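You operate a simulated robot arm through the tools that you are given. There is no shell and no other tool. Be economical: measure what you need, move in short steps, check, and stop when the job is done.

You run a simulated two-armed robot. Do the job below in one go: nothing can be reset, and whatever is moved stays where it is left.

TASK
On the top of the test bench, fold the white cloth in half, so that its two short edges meet.

Only the result counts: the job must be done as asked and must still hold three seconds after the hand-in. Knocking over, shifting, dropping, spilling or breaking anything else fails it. Flat cloth is picked up by pressing the open fingertips on it (5 to 10 N) and closing them slowly along it; thin cloth reads only 2 to 8 mm in the jaws.

THE ROBOT
Two 7-joint arms with two-finger parallel grippers on one trunk, on a base that drives. Base frame: it is fixed to the floor where the robot stands at the start and does not move with it; the origin is under the middle of the robot, x ahead of it, y to its left, z up; the surface under the hand at the start is at about z = 850. Lengths are in mm, angles in degrees, forces in N, time in s.
The left shoulder is at the start at [70, 133, 1056], the right one opposite. With the tool pointing down near the work surface each hand reaches from about 100 to 640 mm from the robot's upright axis, wherever it stands, measured 20 degrees to its own side. Places, roughly: top of the test bench [600, -600, 800]. Payload 1.57 kg a hand.
Tool frame (each hand has its own): the origin (TCP) lies between the finger pads and is the grasp point; the fingertips stand 30 mm ahead of it; z points along the fingers, y is the line along which they close. The gripper opens to 80 mm. The fingers are 17 mm wide and 12 mm thick; the gripper's body (40 by 82 mm) begins 80 mm behind the TCP.
Orientation is told as [roll, pitch, yaw] about the base's x, y, z axes, in that order, counted from this pose: with the fingers straight down and closing along the base's y, the tool's x points along the base's -x, its y along +y and its z along -z.

THE INTERFACE
- The arms move only by the tool servo_tool. It takes "left_deltas", "right_deltas" or both (then of equal length, played together; a hand with none holds still); each is a list of rows, each a list of 3 entries, a list of its own where there are three numbers: the shift along the tool's x, y, z in units of 50 mm (1.0 is 50 mm), then the turn, a rotation vector about the tool's x, y, z in units of 8 degrees (1.0 is 8 degrees), then the gripper command, from -1 (shut) to 1 (fully open), values between in proportion. In form: [[[tx, ty, tz], [ax, ay, az], claw], ...]. A call has 1 to 20 rows; each row shifts and turns the commanded pose from where the row before left it, along the tool's axes as they then stand. A call with a number of a shift or a turn outside -1 to 1 is refused whole. Each row takes 0.2 s and may step no farther than 50 mm and 8.6 degrees from the row before; otherwise, or with a gripper value out of range, the whole call is refused. A pose out of reach is approached as far as the arm can. The call stops where the force on the tool passes 40 N (or 10 N more than at its start, if that is more) or the arm is blocked; 0.2 s more then pass. The fingers move at their own pace (about 153 mm/s each) and stop on an object; they squeeze with about 26 N. The grip force told is the motor's: it shows also when the fingers shut on nothing. Time passes only in rows, and 0.2 s behind the last, so rows that do not move let the fingers close. The reply holds the time, the measured pose of the TCP, the force on the tool along the base axes, the opening and the grip force, in the units named above and with some noise, with the torque about the TCP (base axes, N m) and any sound that the robot's microphone picked up.
- Cameras (640 x 400 px; columns grow to the right, rows downward): "scene" is now at [130.2, -19.3, 1272.1]; the picture's right is [-0.22, -0.98, 0.00], its down [-0.67, 0.15, -0.73] and it looks along [0.71, -0.16, -0.68] (base axes); focal length 214 px, centre (320, 200). "left" rides on the left gripper at [72, 7, -122] in its tool frame; the picture's right is [-0.09, 1.00, 0.00], its down [-0.84, -0.08, -0.54] and it looks along [-0.54, -0.05, 0.84] (tool axes); focal length 238 px, centre (320, 200). "right" rides on the right gripper at [72, -7, -122] in its tool frame; the picture's right is [0.09, 1.00, 0.00], its down [-0.84, 0.08, -0.54] and it looks along [-0.54, 0.05, 0.84] (tool axes); focal length 238 px, centre (320, 200). There is no depth. A picture from a camera that has moved, and an enlarged one, comes with that camera's place and axes in the base frame and with its lens.
- get_image(camera): a new picture of that camera. No time passes.
- move_column(by): slides the trunk up (or, below 0, down) by that many mm; the arms and the scene camera ride with it, the base frame stays. It gives what a move gives, with no picture.
- base_move(legs): drives the robot by 1 to 6 legs, each [ahead, left, turn to the left] in mm, mm and degrees, along the robot's own axes; the way and the turn of a leg run together, so that a leg with both is an arc; at most 1500 mm and 180 degrees a leg. The arms and the cameras ride along, it lands a little off, and it stops where it bumps. It gives what a move gives.
- head_to(pan, tilt): turns the head with the scene camera to pan (to the left, within 86 degrees either way) and tilt (down, from -29 to 69), counted from straight ahead of the robot. It gives what a move gives.
- zoom(camera, box): a new picture of the part [left, top, right, bottom] of that camera's present view, enlarged. No time passes.
- hand_in(): hands the job in; it is judged then, once.

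Go step by step. Nothing tells you exact positions but the pictures and the camera data: compare them with the known pose of the tool, close in by small moves and look again before you grip or let go. The budget is 120 turns and 100 pictures, counting those below and the enlarged ones. Unless the task says otherwise, let go and move clear before handing in, and close with one line.

The tools are called after "Request:" as a command line: name --argument value ..., lists and objects as JSON in quotes. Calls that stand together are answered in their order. servo_tool: Moves the arms, as the interface text tells. Its arguments: {"type":"object","properties":{"left_deltas":{"type":"array"},"right_deltas":{"type":"array"}},"required":[]} The other tools are called the same way: move_column (by) slides the trunk up or down; base_move (legs) drives the base; head_to (pan, tilt) turns the head that bears the scene camera; get_image (camera) takes a picture; zoom (camera, box) takes an enlarged picture of a part of a camera's view; hand_in () hands the job in.

At the start:

```text
clock: 0.0
left_ee_pos: [531.0, 104.3, 1060.5]
left_tool_rot: [0.0, 0.0, 0.0]
left_wrist_force: [-0.3, 0.5, -0.4]
left_moment: [0.02, -0.01, 0.02]
left_gripper_width: 80.1
left_finger_force: 0.1
right_ee_pos: [417.2, -341.1, 1175.9]
right_tool_rot: [-0.1, -0.1, 0.1]
right_wrist_force: [0.2, 0.2, -0.1]
right_moment: [-0.03, 0.02, -0.02]
right_gripper_width: 80.0
right_finger_force: 0.1
trunk travel left (down, up): [-629.0, 311.0]
robot x, y, heading: [0.4, -2.1, -0.1]
head pan, tilt: [-12.7, 43.1]
```

scene: 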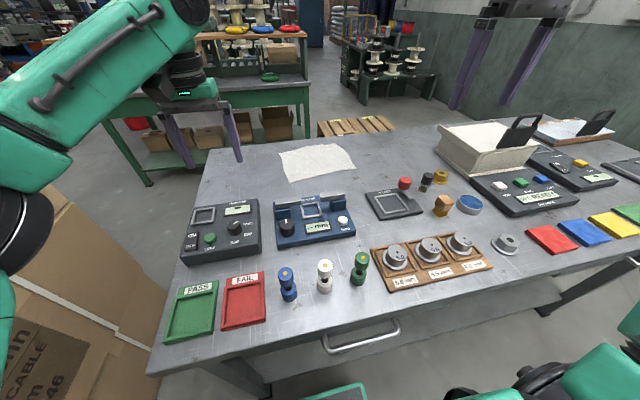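
right: 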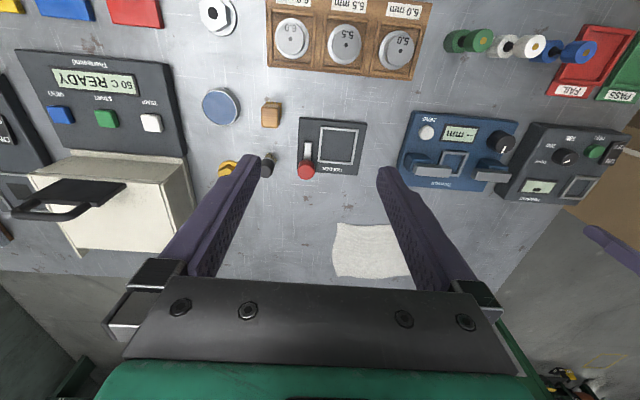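
left: 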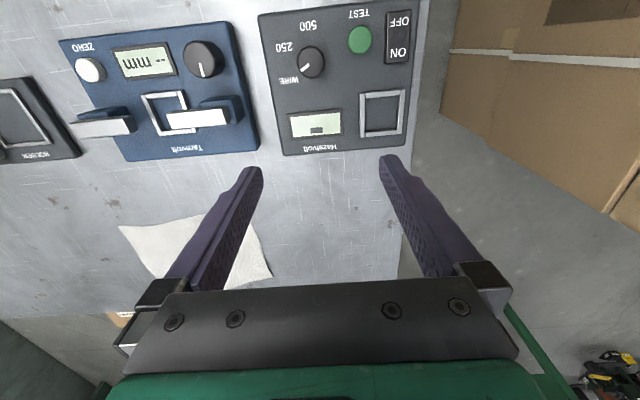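

The cloth lies at about x 675–880, y -30 to -265 with its short edges running along x. That is too far to reach from the front of the bench, so I'm looking for a way round to the back.

Request:
head_to --pan 60 --tilt 35

Request:
get_image --camera "scene"

Request:
head_to --pan -86 --tilt 35

Request:
get_image --camera "scene"

Request:
head_to --pan 0 --tilt 69

Request:
get_image --camera "scene"

```text
clock: 1.4
left_ee_pos: [531.1, 103.6, 1059.4]
left_tool_rot: [-0.1, 0.0, 0.0]
left_wrist_force: [-0.8, -0.5, 0.2]
left_moment: [-0.01, 0.01, 0.0]
left_gripper_width: 80.0
left_finger_force: 0.1
right_ee_pos: [417.5, -341.6, 1175.3]
right_tool_rot: [0.0, 0.0, 0.0]
right_wrist_force: [-0.3, 0.3, 0.9]
right_moment: [-0.02, -0.01, 0.02]
right_gripper_width: 80.0
right_finger_force: 0.1
trunk travel left (down, up): [-629.0, 311.0]
robot x, y, heading: [1.0, 1.6, -0.2]
head pan, tilt: [60.0, 35.0]
```

```text
96 pictures are left
camera scene: at [93.5, 75.2, 1284.1], right [0.87, -0.5, 0.0], down [-0.29, -0.5, -0.82], along [0.41, 0.71, -0.57], focal length 214 px, centre (320, 200)
```

scene: 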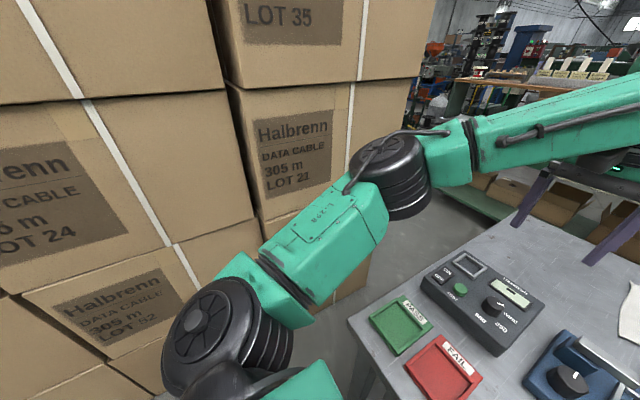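

```text
clock: 3.8
left_ee_pos: [529.0, 103.7, 1059.6]
left_tool_rot: [0.0, 0.0, 0.1]
left_wrist_force: [1.0, -0.4, -0.2]
left_moment: [0.01, 0.02, 0.02]
left_gripper_width: 80.0
left_finger_force: 0.0
right_ee_pos: [417.7, -341.5, 1177.4]
right_tool_rot: [0.0, 0.0, -0.1]
right_wrist_force: [0.2, 0.2, -1.0]
right_moment: [-0.02, 0.0, -0.01]
right_gripper_width: 80.4
right_finger_force: 0.0
trunk travel left (down, up): [-629.0, 311.0]
robot x, y, heading: [0.1, -0.5, 0.1]
head pan, tilt: [-85.9, 35.0]
```

```text
95 pictures are left
camera scene: at [55.7, -88.9, 1284.1], right [-1.0, -0.07, 0.0], down [-0.04, 0.57, -0.82], along [0.06, -0.82, -0.57], focal length 214 px, centre (320, 200)
```

scene: 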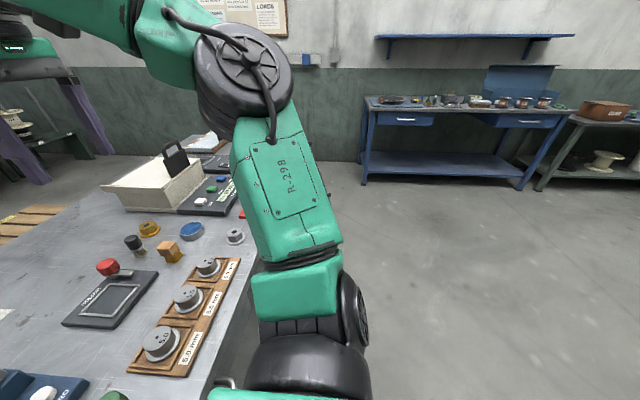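

```text
clock: 5.3
left_ee_pos: [529.6, 102.9, 1061.1]
left_tool_rot: [0.1, -0.1, 0.0]
left_wrist_force: [-0.7, 0.6, 0.4]
left_moment: [-0.01, -0.01, -0.03]
left_gripper_width: 80.0
left_finger_force: 0.1
right_ee_pos: [416.0, -341.2, 1176.1]
right_tool_rot: [0.1, 0.0, 0.1]
right_wrist_force: [-0.5, -0.4, -0.3]
right_moment: [0.01, 0.02, -0.04]
right_gripper_width: 80.0
right_finger_force: 0.1
trunk travel left (down, up): [-629.0, 311.0]
robot x, y, heading: [-2.3, -1.9, -0.2]
head pan, tilt: [0.0, 68.8]
```

```text
94 pictures are left
camera scene: at [105.4, -1.1, 1240.5], right [0.0, -1.0, 0.0], down [-0.93, 0.0, -0.36], along [0.36, 0.0, -0.93], focal length 214 px, centre (320, 200)
```

scene: 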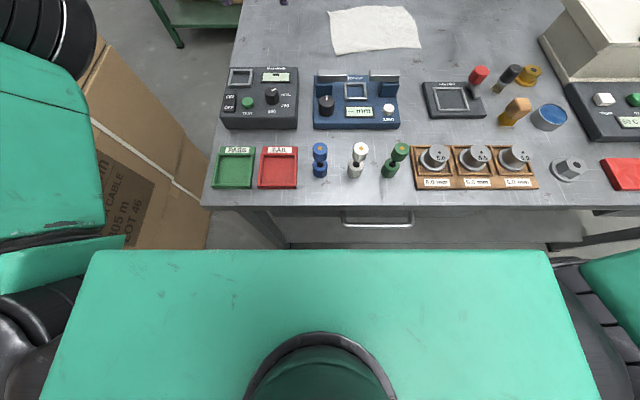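

The left side is blocked by cartons, while the right side has open floor. I'll back off, strafe right and look for the right end of the bench.

Request:
base_move --legs '[[-320, 0, 0], [0, -900, 0]]'

Request:
head_to --pan -40 --tilt 25

Request:
get_image --camera "scene"

```text
clock: 11.8
left_ee_pos: [206.2, -795.6, 1060.6]
left_tool_rot: [0.0, -0.1, -0.2]
left_wrist_force: [-0.7, 0.3, 0.4]
left_moment: [0.0, 0.04, 0.01]
left_gripper_width: 79.9
left_finger_force: 0.0
right_ee_pos: [92.9, -1239.6, 1176.4]
right_tool_rot: [0.0, -0.1, -0.2]
right_wrist_force: [1.2, 0.2, -0.8]
right_moment: [-0.05, 0.03, -0.04]
right_gripper_width: 79.8
right_finger_force: 0.0
trunk travel left (down, up): [-629.0, 311.0]
robot x, y, heading: [-324.2, -896.4, 0.0]
head pan, tilt: [0.0, 68.8]
```

```text
clock: 12.9
left_ee_pos: [206.5, -796.1, 1060.4]
left_tool_rot: [0.0, -0.1, -0.2]
left_wrist_force: [0.7, 0.0, -0.5]
left_moment: [0.01, 0.0, 0.02]
left_gripper_width: 80.0
left_finger_force: 0.0
right_ee_pos: [93.5, -1239.8, 1176.1]
right_tool_rot: [0.0, 0.0, -0.2]
right_wrist_force: [0.0, 0.7, -0.1]
right_moment: [-0.02, -0.02, -0.01]
right_gripper_width: 79.9
right_finger_force: 0.1
trunk travel left (down, up): [-629.0, 311.0]
robot x, y, heading: [-324.7, -896.4, -0.2]
head pan, tilt: [-40.0, 25.0]
```

```text
93 pictures are left
camera scene: at [-203.5, -957.9, 1299.8], right [-0.65, -0.76, 0.0], down [-0.32, 0.27, -0.91], along [0.69, -0.58, -0.42], focal length 214 px, centre (320, 200)
```

scene: 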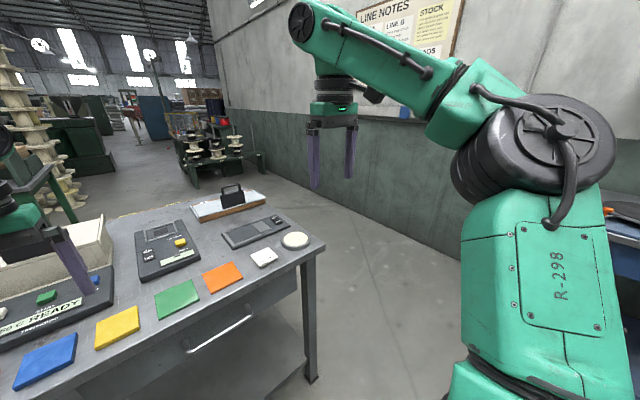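

The bench ends at y≈-1360, with the wall at y≈-2880. I'll go through that gap and round to the back.

Request:
base_move --legs '[[0, -1150, 0], [1500, 0, 0], [500, 0, 0]]'

Request:
head_to --pan 60 --tilt 25

Request:
get_image --camera "scene"

```text
clock: 18.8
left_ee_pos: [203.4, -1943.0, 1060.7]
left_tool_rot: [0.2, 0.0, 0.0]
left_wrist_force: [-0.2, 0.8, 0.2]
left_moment: [-0.01, 0.03, 0.03]
left_gripper_width: 80.1
left_finger_force: 0.1
right_ee_pos: [90.7, -2387.7, 1176.2]
right_tool_rot: [0.0, 0.1, 0.0]
right_wrist_force: [-0.8, -0.7, -0.3]
right_moment: [0.01, 0.01, -0.01]
right_gripper_width: 80.2
right_finger_force: 0.1
trunk travel left (down, up): [-629.0, 311.0]
robot x, y, heading: [-330.7, -2047.7, -0.0]
head pan, tilt: [-40.0, 25.0]
stopped in leg 1: the robot was blocked; the commanded pose is now the measured one
```

```text
clock: 20.6
left_ee_pos: [202.8, -1941.7, 1059.9]
left_tool_rot: [-0.1, 0.1, 0.0]
left_wrist_force: [0.4, 0.3, 0.1]
left_moment: [0.03, 0.0, -0.01]
left_gripper_width: 79.7
left_finger_force: 0.1
right_ee_pos: [91.0, -2386.4, 1176.6]
right_tool_rot: [0.1, 0.0, 0.0]
right_wrist_force: [0.3, 0.1, -0.6]
right_moment: [-0.01, 0.0, -0.01]
right_gripper_width: 79.8
right_finger_force: 0.1
trunk travel left (down, up): [-629.0, 311.0]
robot x, y, heading: [-328.5, -2048.1, 0.3]
head pan, tilt: [60.0, 25.0]
```

```text
92 pictures are left
camera scene: at [-231.1, -1967.2, 1299.9], right [0.87, -0.5, 0.0], down [-0.21, -0.37, -0.91], along [0.45, 0.78, -0.42], focal length 214 px, centre (320, 200)
```

scene: 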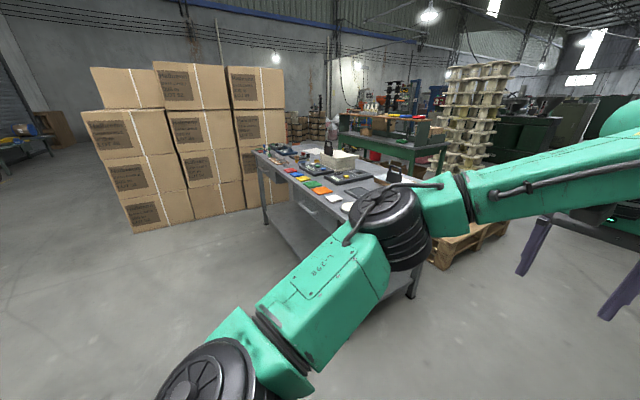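

The base touched something, probably the blue bench on the right. A pallet also seems to stand behind the test bench, so I'll move off left, go forward carefully and look again.

Request:
base_move --legs '[[0, 120, 0], [700, 0, 0]]'

Request:
head_to --pan 20 --tilt 20

Request:
get_image --camera "scene"

```text
clock: 25.3
left_ee_pos: [899.2, -1821.2, 1061.1]
left_tool_rot: [0.0, 0.0, 0.1]
left_wrist_force: [0.9, -0.4, 0.0]
left_moment: [-0.02, 0.01, 0.0]
left_gripper_width: 79.9
left_finger_force: 0.2
right_ee_pos: [788.0, -2265.1, 1176.9]
right_tool_rot: [0.0, 0.0, 0.1]
right_wrist_force: [-0.4, 0.2, 0.2]
right_moment: [0.0, 0.0, 0.0]
right_gripper_width: 80.0
right_finger_force: 0.1
trunk travel left (down, up): [-629.0, 311.0]
robot x, y, heading: [369.7, -1924.6, 0.0]
head pan, tilt: [60.0, 25.0]
```

```text
clock: 26.3
left_ee_pos: [899.8, -1820.1, 1061.3]
left_tool_rot: [0.0, 0.0, 0.2]
left_wrist_force: [0.6, 0.1, 0.8]
left_moment: [0.0, 0.0, -0.03]
left_gripper_width: 80.1
left_finger_force: 0.1
right_ee_pos: [786.6, -2264.8, 1176.1]
right_tool_rot: [0.0, 0.0, 0.1]
right_wrist_force: [0.4, 0.4, -0.3]
right_moment: [0.02, -0.02, -0.04]
right_gripper_width: 79.9
right_finger_force: 0.0
trunk travel left (down, up): [-629.0, 311.0]
robot x, y, heading: [369.3, -1927.7, -0.2]
head pan, tilt: [20.0, 20.0]
```

```text
91 pictures are left
camera scene: at [506.1, -1894.3, 1308.0], right [0.34, -0.94, 0.0], down [-0.32, -0.12, -0.94], along [0.88, 0.32, -0.34], focal length 214 px, centre (320, 200)
```

scene: 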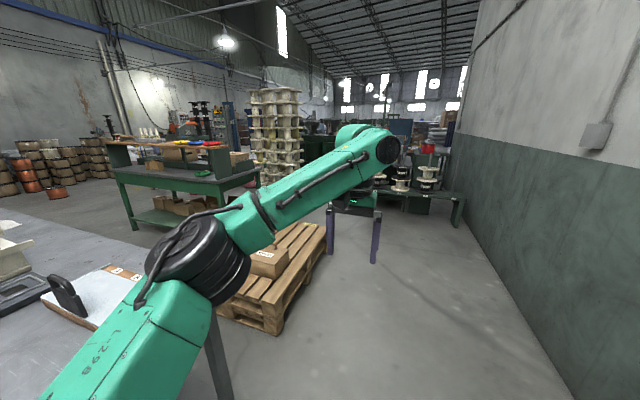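

A loaded pallet blocks the direct way behind the bench, at about x 1360–2510 with its right side at y≈-1270. I'll drive on past it along the wall and look at the passage beyond.

Request:
base_move --legs '[[1300, 0, 0]]'

Request:
head_to --pan 65 --tilt 25

Request:
get_image --camera "scene"

Request:
head_to --pan 15 --tilt 20

Request:
get_image --camera "scene"

```text
clock: 32.9
left_ee_pos: [2198.7, -1813.0, 1060.0]
left_tool_rot: [0.0, 0.1, 0.3]
left_wrist_force: [-0.2, -0.5, 0.1]
left_moment: [-0.02, -0.02, 0.05]
left_gripper_width: 79.8
left_finger_force: 0.1
right_ee_pos: [2090.2, -2257.0, 1176.1]
right_tool_rot: [0.0, -0.1, 0.5]
right_wrist_force: [0.3, -0.7, 0.4]
right_moment: [-0.03, -0.03, -0.03]
right_gripper_width: 80.0
right_finger_force: 0.1
trunk travel left (down, up): [-629.0, 311.0]
robot x, y, heading: [1670.8, -1918.7, 0.5]
head pan, tilt: [20.0, 20.0]
```

```text
clock: 34.0
left_ee_pos: [2198.9, -1813.5, 1060.6]
left_tool_rot: [0.0, 0.0, 0.4]
left_wrist_force: [0.3, 0.6, 0.5]
left_moment: [0.01, 0.03, -0.01]
left_gripper_width: 79.8
left_finger_force: 0.1
right_ee_pos: [2090.0, -2258.0, 1177.0]
right_tool_rot: [0.0, 0.0, 0.4]
right_wrist_force: [0.3, -0.3, 0.4]
right_moment: [0.01, 0.02, -0.03]
right_gripper_width: 79.9
right_finger_force: 0.0
trunk travel left (down, up): [-629.0, 311.0]
robot x, y, heading: [1673.8, -1918.3, 0.5]
head pan, tilt: [65.0, 25.0]
```

```text
90 pictures are left
camera scene: at [1758.6, -1836.9, 1299.9], right [0.91, -0.42, 0.0], down [-0.18, -0.38, -0.91], along [0.38, 0.82, -0.42], focal length 214 px, centre (320, 200)
```

scene: 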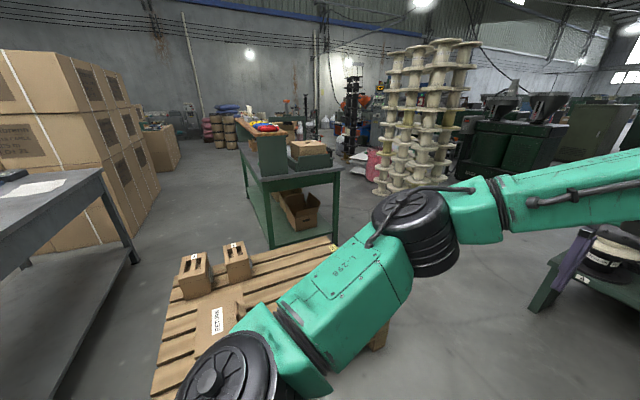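

```text
clock: 35.2
left_ee_pos: [2199.7, -1813.1, 1061.2]
left_tool_rot: [0.0, 0.0, 0.4]
left_wrist_force: [0.6, 0.2, 0.3]
left_moment: [0.0, 0.02, -0.01]
left_gripper_width: 80.0
left_finger_force: 0.0
right_ee_pos: [2091.2, -2258.4, 1175.6]
right_tool_rot: [0.0, -0.1, 0.5]
right_wrist_force: [0.2, 0.4, 0.3]
right_moment: [-0.02, 0.01, -0.01]
right_gripper_width: 80.2
right_finger_force: 0.1
trunk travel left (down, up): [-629.0, 311.0]
robot x, y, heading: [1672.0, -1917.2, 0.1]
head pan, tilt: [15.0, 20.0]
```

```text
89 pictures are left
camera scene: at [1809.9, -1895.8, 1308.0], right [0.27, -0.96, 0.0], down [-0.33, -0.09, -0.94], along [0.91, 0.25, -0.34], focal length 214 px, centre (320, 200)
```

scene: 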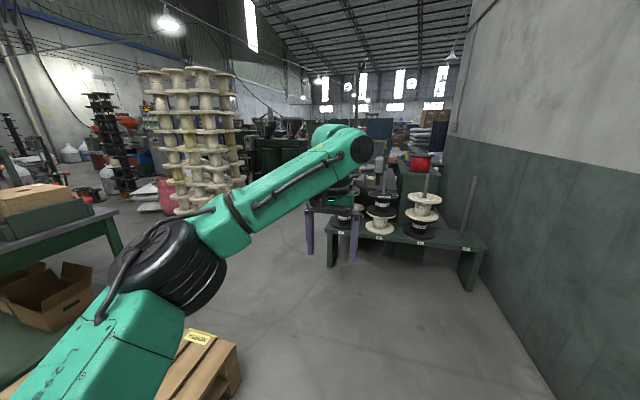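

The gap between the pallet and the green bench is too narrow. I'll go round the green bench's far side: turn left, move to x≈3130, and look along that corridor.

Request:
base_move --legs '[[0, 0, 90], [0, -1430, 0]]'

Request:
head_to --pan 0 --tilt 20

Request:
get_image --camera "scene"

```text
clock: 46.1
left_ee_pos: [3006.4, -1395.7, 1061.0]
left_tool_rot: [0.0, 0.0, 89.6]
left_wrist_force: [-0.2, 0.0, -0.6]
left_moment: [0.02, -0.02, -0.02]
left_gripper_width: 79.9
left_finger_force: 0.0
right_ee_pos: [3450.2, -1510.5, 1176.3]
right_tool_rot: [0.1, 0.0, 89.7]
right_wrist_force: [0.3, 0.4, 0.9]
right_moment: [0.0, 0.0, 0.02]
right_gripper_width: 79.7
right_finger_force: 0.0
trunk travel left (down, up): [-629.0, 311.0]
robot x, y, heading: [3105.0, -1924.4, 89.3]
head pan, tilt: [15.0, 20.0]
```

```text
clock: 46.9
left_ee_pos: [3006.5, -1396.8, 1061.0]
left_tool_rot: [-0.1, -0.1, 89.7]
left_wrist_force: [0.7, 0.4, -0.5]
left_moment: [0.01, 0.01, -0.02]
left_gripper_width: 79.9
left_finger_force: 0.1
right_ee_pos: [3450.8, -1509.2, 1176.2]
right_tool_rot: [0.0, 0.0, 89.8]
right_wrist_force: [0.4, -0.4, 0.9]
right_moment: [0.02, -0.03, 0.0]
right_gripper_width: 79.9
right_finger_force: 0.1
trunk travel left (down, up): [-629.0, 311.0]
robot x, y, heading: [3103.6, -1927.0, 89.7]
head pan, tilt: [0.0, 20.0]
```

```text
88 pictures are left
camera scene: at [3107.4, -1783.3, 1308.0], right [1.0, 0.0, 0.0], down [0.0, -0.34, -0.94], along [0.0, 0.94, -0.34], focal length 214 px, centre (320, 200)
```

scene: 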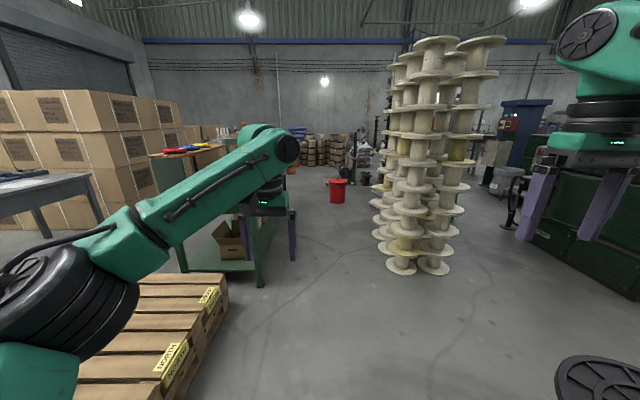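

The corridor between the green bench (to x≈2620) and the spool tower (from x≈3600) is open. I'll drive partway along it and check again.

Request:
base_move --legs '[[1100, 20, 0]]'

Request:
get_image --camera "scene"

Request:
head_to --pan -50 --tilt 30

Request:
get_image --camera "scene"

```text
clock: 52.5
left_ee_pos: [2998.2, -302.7, 1060.2]
left_tool_rot: [0.1, 0.0, 89.4]
left_wrist_force: [0.6, -0.7, 0.8]
left_moment: [-0.01, 0.02, 0.01]
left_gripper_width: 79.9
left_finger_force: 0.0
right_ee_pos: [3441.4, -419.6, 1175.8]
right_tool_rot: [-0.1, 0.0, 89.4]
right_wrist_force: [-0.2, -0.3, 0.3]
right_moment: [0.02, -0.01, 0.01]
right_gripper_width: 80.1
right_finger_force: 0.1
trunk travel left (down, up): [-629.0, 311.0]
robot x, y, heading: [3095.4, -831.4, 89.4]
head pan, tilt: [0.0, 20.0]
```

```text
87 pictures are left
camera scene: at [3096.6, -691.1, 1308.0], right [1.0, -0.01, 0.0], down [0.0, -0.34, -0.94], along [0.01, 0.94, -0.34], focal length 214 px, centre (320, 200)
```

scene: 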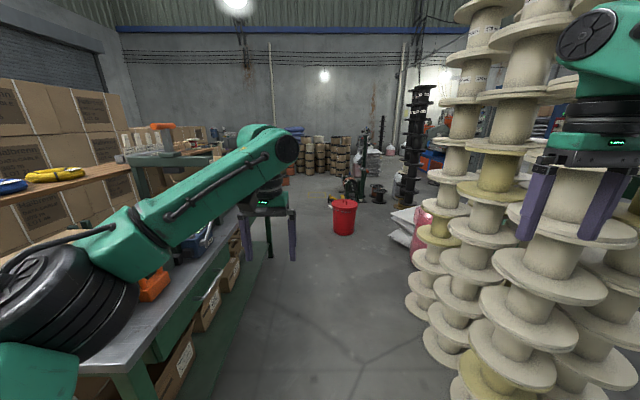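

```text
clock: 53.7
left_ee_pos: [2998.2, -302.3, 1060.3]
left_tool_rot: [-0.1, 0.0, 89.3]
left_wrist_force: [-0.2, 0.0, -0.1]
left_moment: [-0.04, 0.01, 0.01]
left_gripper_width: 80.0
left_finger_force: 0.0
right_ee_pos: [3440.1, -417.3, 1176.4]
right_tool_rot: [0.0, -0.1, 89.4]
right_wrist_force: [-0.6, 0.6, 0.6]
right_moment: [0.01, -0.01, -0.01]
right_gripper_width: 79.7
right_finger_force: 0.0
trunk travel left (down, up): [-629.0, 311.0]
robot x, y, heading: [3098.7, -829.7, 89.2]
head pan, tilt: [-50.0, 30.0]
```

```text
86 pictures are left
camera scene: at [3165.5, -726.5, 1291.9], right [0.64, -0.77, 0.0], down [-0.39, -0.32, -0.87], along [0.67, 0.55, -0.5], focal length 214 px, centre (320, 200)
```

scene: 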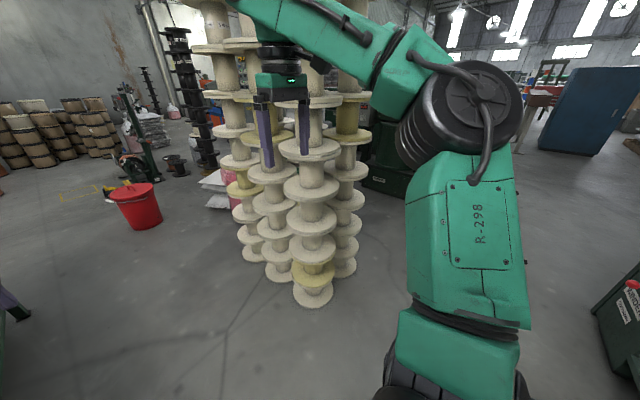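

The corridor is free, but the elbows are wide. I'll raise the trunk so the left arm clears the items on the green bench, and stay clear of the spool tower as I pass.

Request:
move_column --by 300

Request:
base_move --legs '[[300, 40, 0.5], [800, 0, 0]]'

Request:
head_to --pan 40 --tilt 30

Request:
get_image --camera "scene"

Request:
head_to --pan -5 --tilt 40

Request:
get_image --camera "scene"

```text
clock: 56.7
left_ee_pos: [2998.3, -302.4, 1361.4]
left_tool_rot: [0.0, 0.1, 89.4]
left_wrist_force: [0.0, 0.4, 0.4]
left_moment: [0.01, 0.01, 0.01]
left_gripper_width: 80.1
left_finger_force: 0.0
right_ee_pos: [3441.0, -418.3, 1476.9]
right_tool_rot: [0.0, -0.1, 89.4]
right_wrist_force: [-0.4, -0.7, 0.4]
right_moment: [0.01, 0.01, 0.0]
right_gripper_width: 79.7
right_finger_force: 0.1
trunk travel left (down, up): [-929.0, 11.0]
robot x, y, heading: [3097.4, -833.6, 89.2]
head pan, tilt: [-50.0, 30.0]
```

```text
clock: 62.6
left_ee_pos: [2949.7, 789.4, 1361.2]
left_tool_rot: [0.0, -0.1, 90.1]
left_wrist_force: [0.1, 0.4, -0.2]
left_moment: [0.0, -0.02, 0.0]
left_gripper_width: 80.0
left_finger_force: 0.0
right_ee_pos: [3394.2, 679.3, 1476.7]
right_tool_rot: [0.0, -0.1, 90.3]
right_wrist_force: [0.1, 0.3, -0.1]
right_moment: [0.02, 0.02, 0.0]
right_gripper_width: 79.7
right_finger_force: 0.0
trunk travel left (down, up): [-929.0, 11.0]
robot x, y, heading: [3053.7, 262.9, 90.3]
head pan, tilt: [-50.0, 30.0]
```

```text
clock: 64.2
left_ee_pos: [2947.6, 791.2, 1360.3]
left_tool_rot: [0.0, 0.0, 90.2]
left_wrist_force: [0.4, -0.3, -0.6]
left_moment: [0.02, 0.03, -0.02]
left_gripper_width: 80.0
left_finger_force: 0.0
right_ee_pos: [3393.3, 681.9, 1476.6]
right_tool_rot: [0.0, -0.1, 90.4]
right_wrist_force: [-1.0, 0.5, 0.4]
right_moment: [0.03, 0.0, -0.02]
right_gripper_width: 80.0
right_finger_force: 0.0
trunk travel left (down, up): [-929.0, 11.0]
robot x, y, heading: [3052.4, 263.4, 90.0]
head pan, tilt: [40.0, 30.0]
```

```text
85 pictures are left
camera scene: at [2995.5, 380.6, 1591.9], right [0.76, 0.65, 0.0], down [0.32, -0.38, -0.87], along [-0.56, 0.66, -0.5], focal length 214 px, centre (320, 200)
```

scene: 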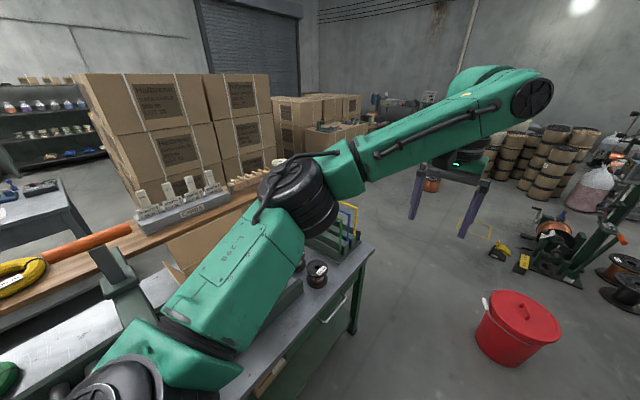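

```text
clock: 65.3
left_ee_pos: [2949.3, 791.6, 1361.6]
left_tool_rot: [0.0, 0.1, 90.2]
left_wrist_force: [-0.4, 0.3, 0.0]
left_moment: [-0.02, -0.03, -0.05]
left_gripper_width: 79.9
left_finger_force: 0.0
right_ee_pos: [3393.2, 682.3, 1475.6]
right_tool_rot: [0.0, 0.0, 90.3]
right_wrist_force: [-0.1, -1.2, -0.3]
right_moment: [0.03, 0.01, 0.0]
right_gripper_width: 79.8
right_finger_force: 0.1
trunk travel left (down, up): [-929.0, 11.0]
robot x, y, heading: [3056.2, 263.2, 90.3]
head pan, tilt: [-5.0, 40.0]
```

```text
84 pictures are left
camera scene: at [3060.8, 395.9, 1576.6], right [1.0, -0.08, 0.0], down [-0.05, -0.64, -0.77], along [0.06, 0.76, -0.64], focal length 214 px, centre (320, 200)
```

scene: 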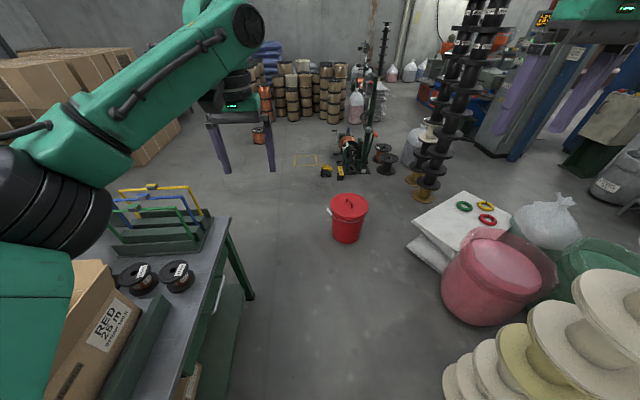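

The way ahead passes between the green bench's end (x 2655, y≈1225) and the red bucket (x≥3240, y≥1640). I'll drive through at x≈2950 and then look left before strafing.

Request:
base_move --legs '[[740, 105, 0], [600, 0, 0]]'

Request:
head_to --pan 86 --tilt 30

Request:
get_image --camera "scene"

Request:
head_to --pan 45 --tilt 30

Request:
get_image --camera "scene"

```text
clock: 72.4
left_ee_pos: [2829.6, 2127.4, 1361.4]
left_tool_rot: [0.1, -0.1, 90.4]
left_wrist_force: [0.3, -0.2, 0.9]
left_moment: [0.05, -0.04, -0.02]
left_gripper_width: 79.8
left_finger_force: 0.0
right_ee_pos: [3275.1, 2019.5, 1475.5]
right_tool_rot: [0.0, -0.2, 90.7]
right_wrist_force: [-1.0, -0.4, 0.2]
right_moment: [-0.01, 0.02, -0.01]
right_gripper_width: 80.2
right_finger_force: 0.0
trunk travel left (down, up): [-929.0, 11.0]
robot x, y, heading: [2940.2, 1598.9, 90.8]
head pan, tilt: [-5.0, 40.0]
```

```text
clock: 74.0
left_ee_pos: [2830.3, 2129.6, 1361.8]
left_tool_rot: [-0.1, 0.0, 90.5]
left_wrist_force: [-0.3, -0.2, 0.3]
left_moment: [-0.01, -0.01, -0.01]
left_gripper_width: 80.1
left_finger_force: 0.1
right_ee_pos: [3275.4, 2021.6, 1475.5]
right_tool_rot: [0.1, 0.0, 90.6]
right_wrist_force: [-0.1, -0.4, 0.2]
right_moment: [-0.01, 0.02, -0.05]
right_gripper_width: 79.9
right_finger_force: 0.0
trunk travel left (down, up): [-929.0, 11.0]
robot x, y, heading: [2934.7, 1604.9, 90.4]
head pan, tilt: [85.9, 30.0]
```

```text
83 pictures are left
camera scene: at [2846.8, 1656.2, 1591.9], right [0.06, 1.0, 0.0], down [0.5, -0.03, -0.87], along [-0.86, 0.05, -0.5], focal length 214 px, centre (320, 200)
```

scene: 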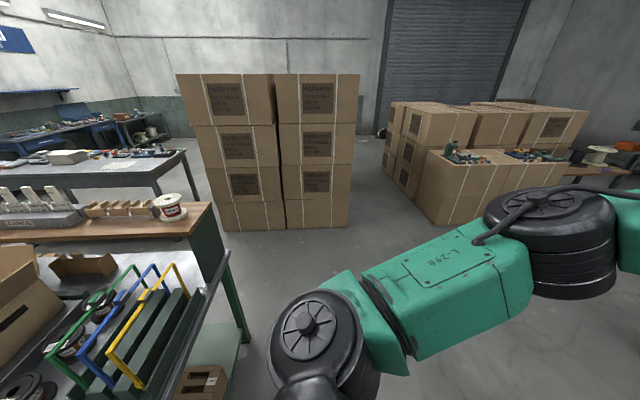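

```text
clock: 75.1
left_ee_pos: [2830.6, 2130.1, 1360.4]
left_tool_rot: [0.0, 0.1, 90.5]
left_wrist_force: [0.3, -0.5, 0.2]
left_moment: [0.0, 0.02, -0.01]
left_gripper_width: 79.9
left_finger_force: 0.1
right_ee_pos: [3275.1, 2021.1, 1475.9]
right_tool_rot: [0.0, 0.0, 90.7]
right_wrist_force: [0.2, -0.7, 0.2]
right_moment: [-0.02, 0.0, -0.02]
right_gripper_width: 80.1
right_finger_force: 0.0
trunk travel left (down, up): [-929.0, 11.0]
robot x, y, heading: [2939.2, 1600.5, 90.6]
head pan, tilt: [45.0, 30.0]
```

```text
82 pictures are left
camera scene: at [2872.5, 1713.4, 1591.9], right [0.7, 0.71, 0.0], down [0.36, -0.35, -0.87], along [-0.62, 0.61, -0.5], focal length 214 px, centre (320, 200)
```

scene: 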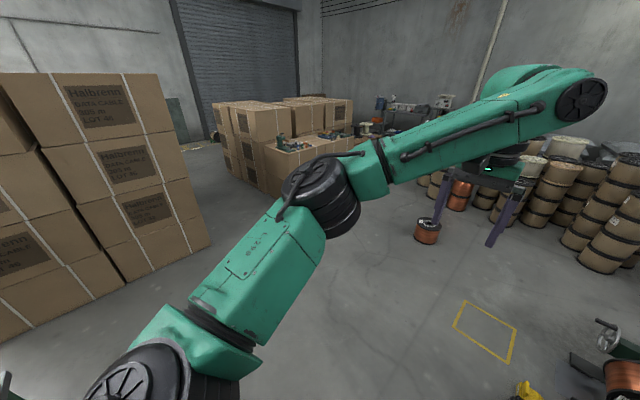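

Cartons' face is at x≈775, so there is a wide corridor behind the test bench. I'll strafe to x≈1500, back up along it, and turn to face the bench.

Request:
base_move --legs '[[50, 0, -0.6], [0, 1440, 0], [-1250, 0, 0], [0, 0, 90]]'

Request:
head_to --pan 20 --tilt 40

Request:
get_image --camera "scene"

Request:
head_to --pan 80 --tilt 45

Request:
get_image --camera "scene"

```text
clock: 92.6
left_ee_pos: [965.4, 285.4, 1361.4]
left_tool_rot: [0.2, 0.0, -180.0]
left_wrist_force: [0.4, 0.6, -0.4]
left_moment: [0.0, 0.01, 0.02]
left_gripper_width: 80.0
left_finger_force: 0.2
right_ee_pos: [1076.0, 731.0, 1475.2]
right_tool_rot: [0.0, 0.0, -179.9]
right_wrist_force: [0.7, -0.1, 0.6]
right_moment: [0.0, 0.01, 0.01]
right_gripper_width: 80.1
right_finger_force: 0.0
trunk travel left (down, up): [-929.0, 11.0]
robot x, y, heading: [1496.2, 387.3, -180.1]
head pan, tilt: [45.0, 30.0]
```

```text
clock: 93.5
left_ee_pos: [964.7, 284.6, 1360.7]
left_tool_rot: [0.0, 0.0, -179.8]
left_wrist_force: [0.8, 0.3, -1.3]
left_moment: [0.0, 0.01, 0.0]
left_gripper_width: 79.9
left_finger_force: 0.1
right_ee_pos: [1075.7, 729.6, 1476.2]
right_tool_rot: [0.0, 0.0, -179.9]
right_wrist_force: [-0.2, 1.1, 0.6]
right_moment: [0.01, -0.06, -0.03]
right_gripper_width: 79.7
right_finger_force: 0.1
trunk travel left (down, up): [-929.0, 11.0]
robot x, y, heading: [1493.8, 390.3, -179.9]
head pan, tilt: [20.0, 40.0]
```

```text
81 pictures are left
camera scene: at [1363.1, 359.2, 1576.6], right [-0.34, 0.94, 0.0], down [0.6, 0.22, -0.77], along [-0.72, -0.26, -0.64], focal length 214 px, centre (320, 200)
```

scene: 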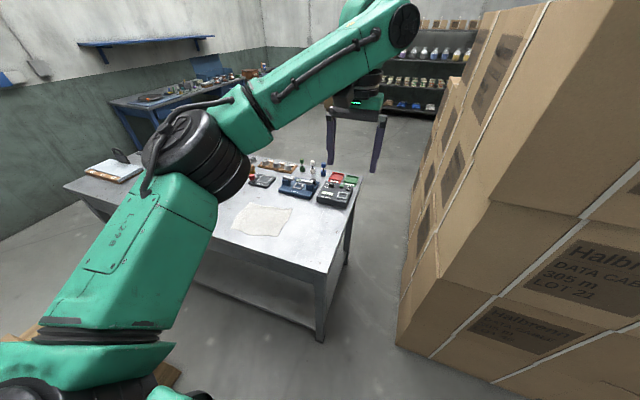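

```text
clock: 94.8
left_ee_pos: [965.1, 285.1, 1360.3]
left_tool_rot: [0.0, 0.0, -179.9]
left_wrist_force: [-1.1, -0.4, 0.7]
left_moment: [-0.02, -0.01, 0.04]
left_gripper_width: 79.8
left_finger_force: 0.1
right_ee_pos: [1076.0, 729.9, 1476.4]
right_tool_rot: [0.0, -0.1, -179.9]
right_wrist_force: [-0.4, 0.8, -0.2]
right_moment: [0.01, 0.0, 0.01]
right_gripper_width: 80.2
right_finger_force: 0.1
trunk travel left (down, up): [-929.0, 11.0]
robot x, y, heading: [1490.2, 392.0, -180.1]
head pan, tilt: [80.0, 45.0]
```

```text
80 pictures are left
camera scene: at [1428.9, 308.5, 1569.3], right [-0.98, 0.17, 0.0], down [0.12, 0.7, -0.71], along [-0.12, -0.7, -0.71], focal length 214 px, centre (320, 200)
```

scene: 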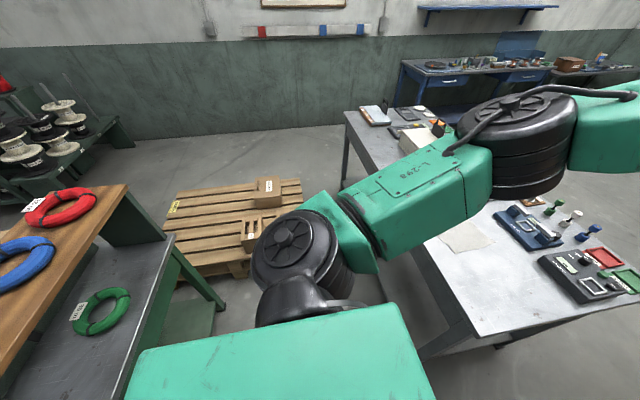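

I'm now behind the bench with the cloth in view. I'll strafe in front of it, close in, then lower the trunk.

Request:
base_move --legs '[[0, 450, 0], [255, 0, 0]]'

Request:
head_to --pan 5 --tilt 55

Request:
get_image --camera "scene"

```text
clock: 99.0
left_ee_pos: [718.3, -164.4, 1363.0]
left_tool_rot: [0.1, -0.2, -179.9]
left_wrist_force: [0.0, 0.0, 0.2]
left_moment: [0.01, 0.02, -0.03]
left_gripper_width: 80.2
left_finger_force: 0.1
right_ee_pos: [828.8, 279.7, 1477.5]
right_tool_rot: [0.1, -0.2, -180.0]
right_wrist_force: [0.2, -0.8, 0.6]
right_moment: [-0.01, 0.04, 0.04]
right_gripper_width: 80.0
right_finger_force: 0.0
trunk travel left (down, up): [-929.0, 11.0]
robot x, y, heading: [1241.4, -57.6, -180.0]
head pan, tilt: [80.0, 45.0]
```

```text
clock: 100.4
left_ee_pos: [713.3, -165.1, 1360.5]
left_tool_rot: [0.0, 0.0, -179.9]
left_wrist_force: [0.1, -0.1, 0.2]
left_moment: [0.02, 0.0, -0.01]
left_gripper_width: 80.2
left_finger_force: 0.1
right_ee_pos: [825.6, 278.9, 1475.3]
right_tool_rot: [-0.1, 0.0, -179.9]
right_wrist_force: [0.9, -0.7, 0.1]
right_moment: [-0.02, -0.03, -0.01]
right_gripper_width: 80.0
right_finger_force: 0.0
trunk travel left (down, up): [-929.0, 11.0]
robot x, y, heading: [1247.5, -62.2, -180.0]
head pan, tilt: [5.0, 55.0]
```

```text
79 pictures are left
camera scene: at [1119.9, -68.1, 1555.9], right [-0.09, 1.0, 0.0], down [0.82, 0.07, -0.57], along [-0.57, -0.05, -0.82], focal length 214 px, centre (320, 200)
```

scene: 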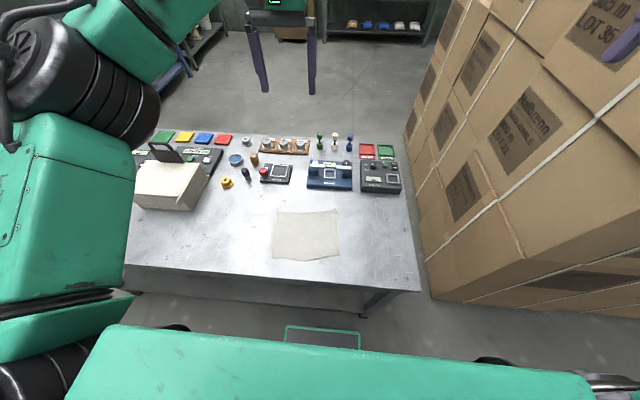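

The cloth corners seen from here agree with my first estimate: far edge at x≈661–697, near edge at x≈851–887, and y from -30 to -280. I'll close in slightly, lower the trunk and look from both hands.

Request:
base_move --legs '[[25, 0, 0]]'

Request:
move_column --by -280

Request:
head_to --pan 10 --tilt 60

Request:
get_image --camera "scene"

Request:
get_image --camera "left"

Request:
get_image --camera "right"

```text
clock: 101.2
left_ee_pos: [694.5, -165.5, 1363.2]
left_tool_rot: [0.0, -0.3, -180.0]
left_wrist_force: [0.4, -0.2, 0.6]
left_moment: [0.0, 0.03, 0.02]
left_gripper_width: 80.0
left_finger_force: 0.1
right_ee_pos: [806.4, 279.3, 1477.5]
right_tool_rot: [0.0, -0.3, -179.9]
right_wrist_force: [0.5, 0.5, 0.2]
right_moment: [-0.02, 0.07, -0.02]
right_gripper_width: 80.2
right_finger_force: 0.0
trunk travel left (down, up): [-929.0, 11.0]
robot x, y, heading: [1221.2, -60.0, -179.8]
head pan, tilt: [5.0, 55.0]
```

```text
clock: 104.1
left_ee_pos: [689.2, -165.2, 1080.0]
left_tool_rot: [0.0, 0.1, -179.9]
left_wrist_force: [-0.4, 0.1, -0.1]
left_moment: [-0.03, -0.03, 0.0]
left_gripper_width: 80.1
left_finger_force: 0.0
right_ee_pos: [799.3, 280.0, 1196.2]
right_tool_rot: [0.0, 0.0, -180.0]
right_wrist_force: [0.5, -0.2, -0.3]
right_moment: [0.0, -0.01, 0.0]
right_gripper_width: 80.0
right_finger_force: 0.1
trunk travel left (down, up): [-649.0, 291.0]
robot x, y, heading: [1216.0, -60.0, -179.8]
head pan, tilt: [5.0, 55.0]
```

```text
clock: 104.7
left_ee_pos: [688.7, -165.8, 1080.8]
left_tool_rot: [0.0, -0.1, -180.0]
left_wrist_force: [0.7, -0.6, -0.4]
left_moment: [-0.02, -0.02, -0.02]
left_gripper_width: 80.3
left_finger_force: 0.0
right_ee_pos: [800.1, 280.2, 1197.3]
right_tool_rot: [0.0, 0.1, -179.9]
right_wrist_force: [-0.2, 0.3, -0.2]
right_moment: [-0.03, 0.01, 0.0]
right_gripper_width: 79.9
right_finger_force: 0.1
trunk travel left (down, up): [-649.0, 291.0]
robot x, y, heading: [1221.5, -59.4, -179.6]
head pan, tilt: [10.0, 60.0]
```

```text
78 pictures are left
camera scene: at [1101.2, -73.2, 1269.9], right [-0.18, 0.98, 0.0], down [0.85, 0.15, -0.5], along [-0.49, -0.09, -0.87], focal length 214 px, centre (320, 200)
```

scene: 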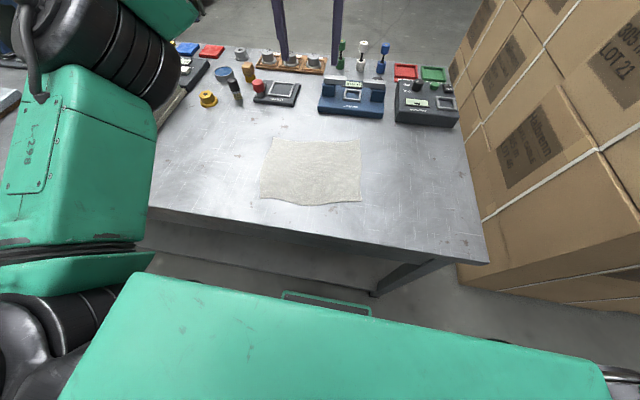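

```text
77 pictures are left
camera left: at [761.1, -171.4, 1204.1], right [-0.09, -1.0, 0.0], down [-0.84, 0.08, 0.54], along [-0.54, 0.05, -0.84], focal length 238 px, centre (320, 200)
```

left: 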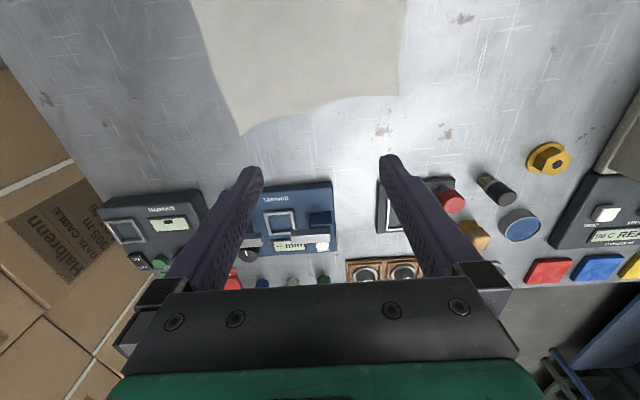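

```text
76 pictures are left
camera right: at [871.9, 285.3, 1319.3], right [0.09, -1.0, 0.0], down [-0.84, -0.08, 0.54], along [-0.54, -0.05, -0.84], focal length 238 px, centre (320, 200)
```

right: 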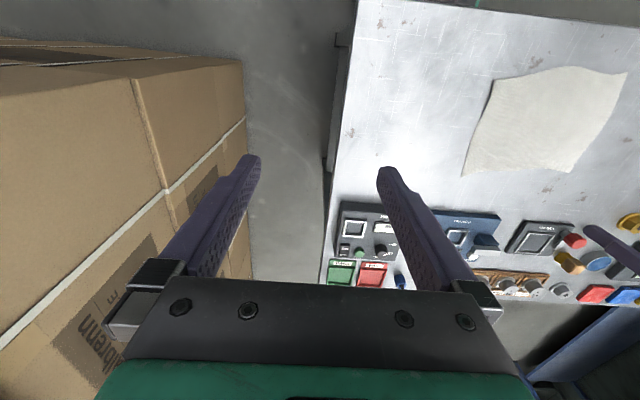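

Cloth corners: edge B at (661,-41) and (853,-25), edge A at (693,-274) and (884,-250). I'll fold B onto A with the left hand on the far corner and the right hand on the near one, both yawed about 8° to match. First I'll bring both hands above their corners.

Request:
servo_tool --left_deltas '[[[-0.03, -0.535, 0.5], [0, 0, 0], 0.1], [[-0.03, -0.535, 0.5], [0, 0, 0], 0.1], [[-0.03, -0.535, 0.5], [0, 0, 0], 0.1], [[-0.03, -0.535, 0.5], [0, 0, 0], 0.1], [[0, 0, 0], [0, 0, -0.98], 0.1], [[0, 0, 0], [0, 0, 0], 0.1]]'

Request:
servo_tool --right_deltas '[[[0.08, 0.727, 0.436], [0, 0, 0], 0.1], [[0.08, 0.727, 0.436], [0, 0, 0], 0.1], [[0.08, 0.727, 0.436], [0, 0, 0], 0.1], [[0.08, 0.727, 0.436], [0, 0, 0], 0.1], [[0.08, 0.727, 0.436], [0, 0, 0], 0.1], [[0, 0, 0], [0, 0, -0.98], 0.1], [[0, 0, 0], [0, 0, 0], 0.1]]'

Request:
get_image --camera "scene"

Request:
get_image --camera "left"

```text
clock: 106.1
left_ee_pos: [681.2, -57.4, 981.2]
left_tool_rot: [-0.1, -0.1, -172.0]
left_wrist_force: [0.2, -0.5, 0.6]
left_moment: [-0.01, 0.01, -0.02]
left_gripper_width: 44.0
left_finger_force: 0.0
right_ee_pos: [798.9, 278.3, 1195.8]
right_tool_rot: [0.0, 0.1, -180.0]
right_wrist_force: [0.4, 0.8, -0.3]
right_moment: [-0.01, -0.01, -0.01]
right_gripper_width: 79.8
right_finger_force: 0.0
trunk travel left (down, up): [-649.0, 291.0]
robot x, y, heading: [1217.0, -58.8, -180.0]
head pan, tilt: [10.0, 60.0]
```

```text
clock: 107.7
left_ee_pos: [682.0, -56.8, 979.4]
left_tool_rot: [0.0, 0.0, -172.1]
left_wrist_force: [-0.1, -0.4, 0.3]
left_moment: [0.0, -0.02, 0.02]
left_gripper_width: 44.2
left_finger_force: 0.0
right_ee_pos: [820.1, 97.7, 1086.5]
right_tool_rot: [0.0, 0.0, -172.0]
right_wrist_force: [0.4, 0.8, -0.5]
right_moment: [-0.04, -0.02, 0.02]
right_gripper_width: 44.2
right_finger_force: 0.0
trunk travel left (down, up): [-649.0, 291.0]
robot x, y, heading: [1220.3, -58.9, -180.1]
head pan, tilt: [10.0, 60.0]
```

```text
75 pictures are left
camera scene: at [1101.2, -73.5, 1269.8], right [-0.18, 0.98, 0.0], down [0.85, 0.15, -0.5], along [-0.49, -0.09, -0.87], focal length 214 px, centre (320, 200)
```

scene: 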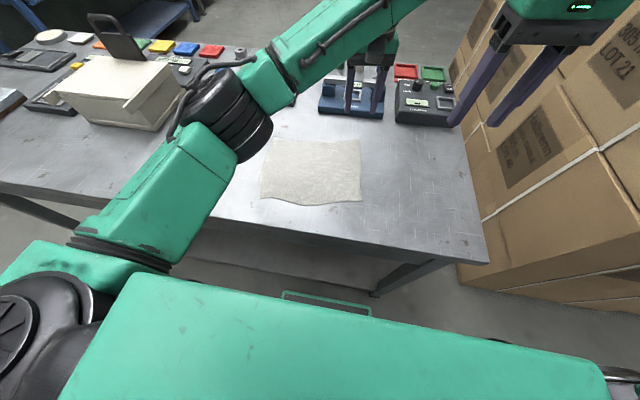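

```text
74 pictures are left
camera left: at [754.5, -54.2, 1104.0], right [0.05, -1.0, 0.0], down [-0.84, -0.04, 0.54], along [-0.54, -0.03, -0.84], focal length 238 px, centre (320, 200)
```

left: 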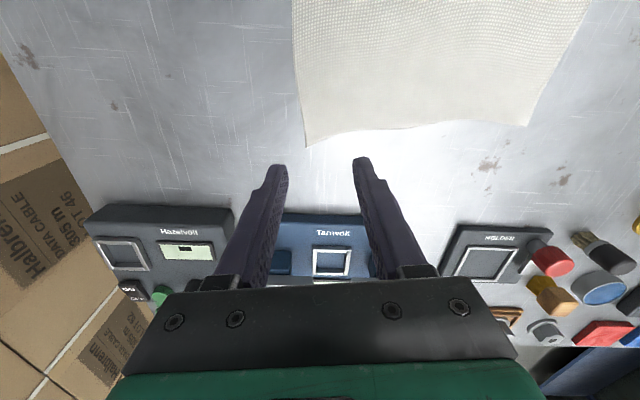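

Left is above its corner. Now I'll bring the right hand over the near corner in steps, watching the clearance to the left forearm.

Request:
servo_tool --right_deltas '[[[-0.02, 0.729, 0.43], [0, 0, 0], 0.1], [[-0.02, 0.729, 0.43], [0, 0, 0], 0.1], [[-0.02, 0.729, 0.43], [0, 0, 0], 0.1], [[-0.02, 0.729, 0.43], [0, 0, 0], 0.1], [[0, 0, 0], [0, 0, 0], 0.1]]'

Request:
get_image --camera "scene"

Request:
get_image --camera "right"

```text
clock: 108.9
left_ee_pos: [682.9, -56.9, 981.8]
left_tool_rot: [-0.1, -0.1, -172.1]
left_wrist_force: [1.2, 0.1, 0.4]
left_moment: [-0.01, -0.01, -0.03]
left_gripper_width: 44.1
left_finger_force: 0.1
right_ee_pos: [840.2, -24.7, 1003.7]
right_tool_rot: [0.0, -0.2, -172.1]
right_wrist_force: [-0.5, -0.3, 0.9]
right_moment: [0.01, 0.03, -0.02]
right_gripper_width: 44.4
right_finger_force: 0.0
right hand out of reach, approached as far as the arm can: row 4
trunk travel left (down, up): [-649.0, 291.0]
robot x, y, heading: [1218.2, -62.4, -180.0]
head pan, tilt: [10.0, 60.0]
```

```text
73 pictures are left
camera scene: at [1102.1, -73.4, 1269.9], right [-0.18, 0.98, 0.0], down [0.85, 0.15, -0.5], along [-0.49, -0.09, -0.87], focal length 214 px, centre (320, 200)
```

scene: 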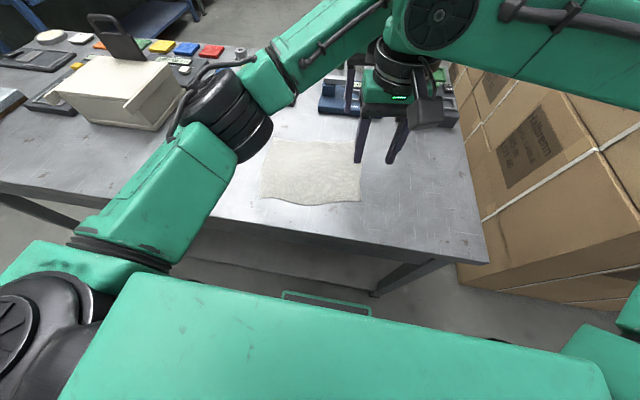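

```text
72 pictures are left
camera right: at [912.2, -8.6, 1126.8], right [0.23, -0.97, 0.0], down [-0.82, -0.19, 0.54], along [-0.53, -0.13, -0.84], focal length 238 px, centre (320, 200)
```

right: 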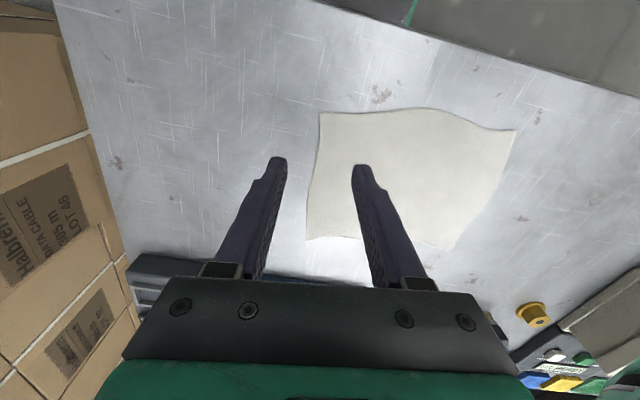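

The right arm reached a limit at y≈-25. I'll test whether yawing that wrist further lets it cross over, so the two-hand fold stays possible.

Request:
servo_tool --right_deltas '[[[0, 0, 0], [0, 0, -1], 0.1], [[0, 0, 0], [0, 0, -1], 0.1], [[0, 0, 0], [0, 0, -1], 0.1], [[0, 0, 0], [0, 0, -1], 0.1], [[-0.5, 0.6, 0], [0, 0, 0], 0.1], [[-0.5, 0.6, 0], [0, 0, 0], 0.1], [[0, 0, 0], [0, 0, 0], 0.1]]'

Request:
get_image --camera "scene"

```text
clock: 110.5
left_ee_pos: [681.7, -56.8, 981.1]
left_tool_rot: [0.0, 0.0, -172.1]
left_wrist_force: [-0.5, -0.1, 0.1]
left_moment: [0.01, -0.01, 0.02]
left_gripper_width: 43.9
left_finger_force: 0.2
right_ee_pos: [856.6, -28.7, 1004.5]
right_tool_rot: [0.0, 0.1, -140.0]
right_wrist_force: [-0.2, -1.1, -0.8]
right_moment: [0.0, -0.05, -0.01]
right_gripper_width: 43.9
right_finger_force: 0.0
right hand out of reach, approached as far as the arm can: row 5, 6
trunk travel left (down, up): [-649.0, 291.0]
robot x, y, heading: [1217.7, -60.1, -179.8]
head pan, tilt: [10.0, 60.0]
```

```text
71 pictures are left
camera scene: at [1100.8, -73.2, 1269.8], right [-0.18, 0.98, 0.0], down [0.85, 0.15, -0.5], along [-0.49, -0.09, -0.87], focal length 214 px, centre (320, 200)
```

scene: 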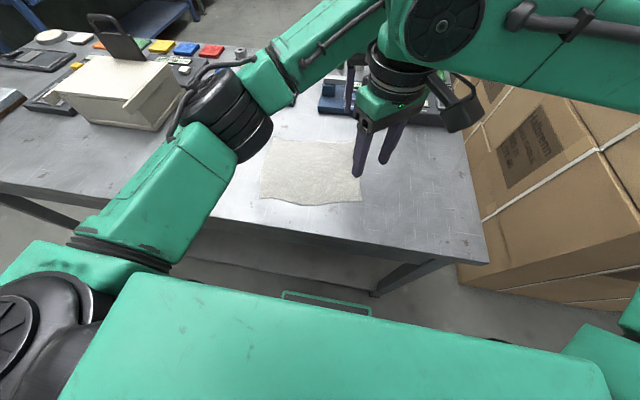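

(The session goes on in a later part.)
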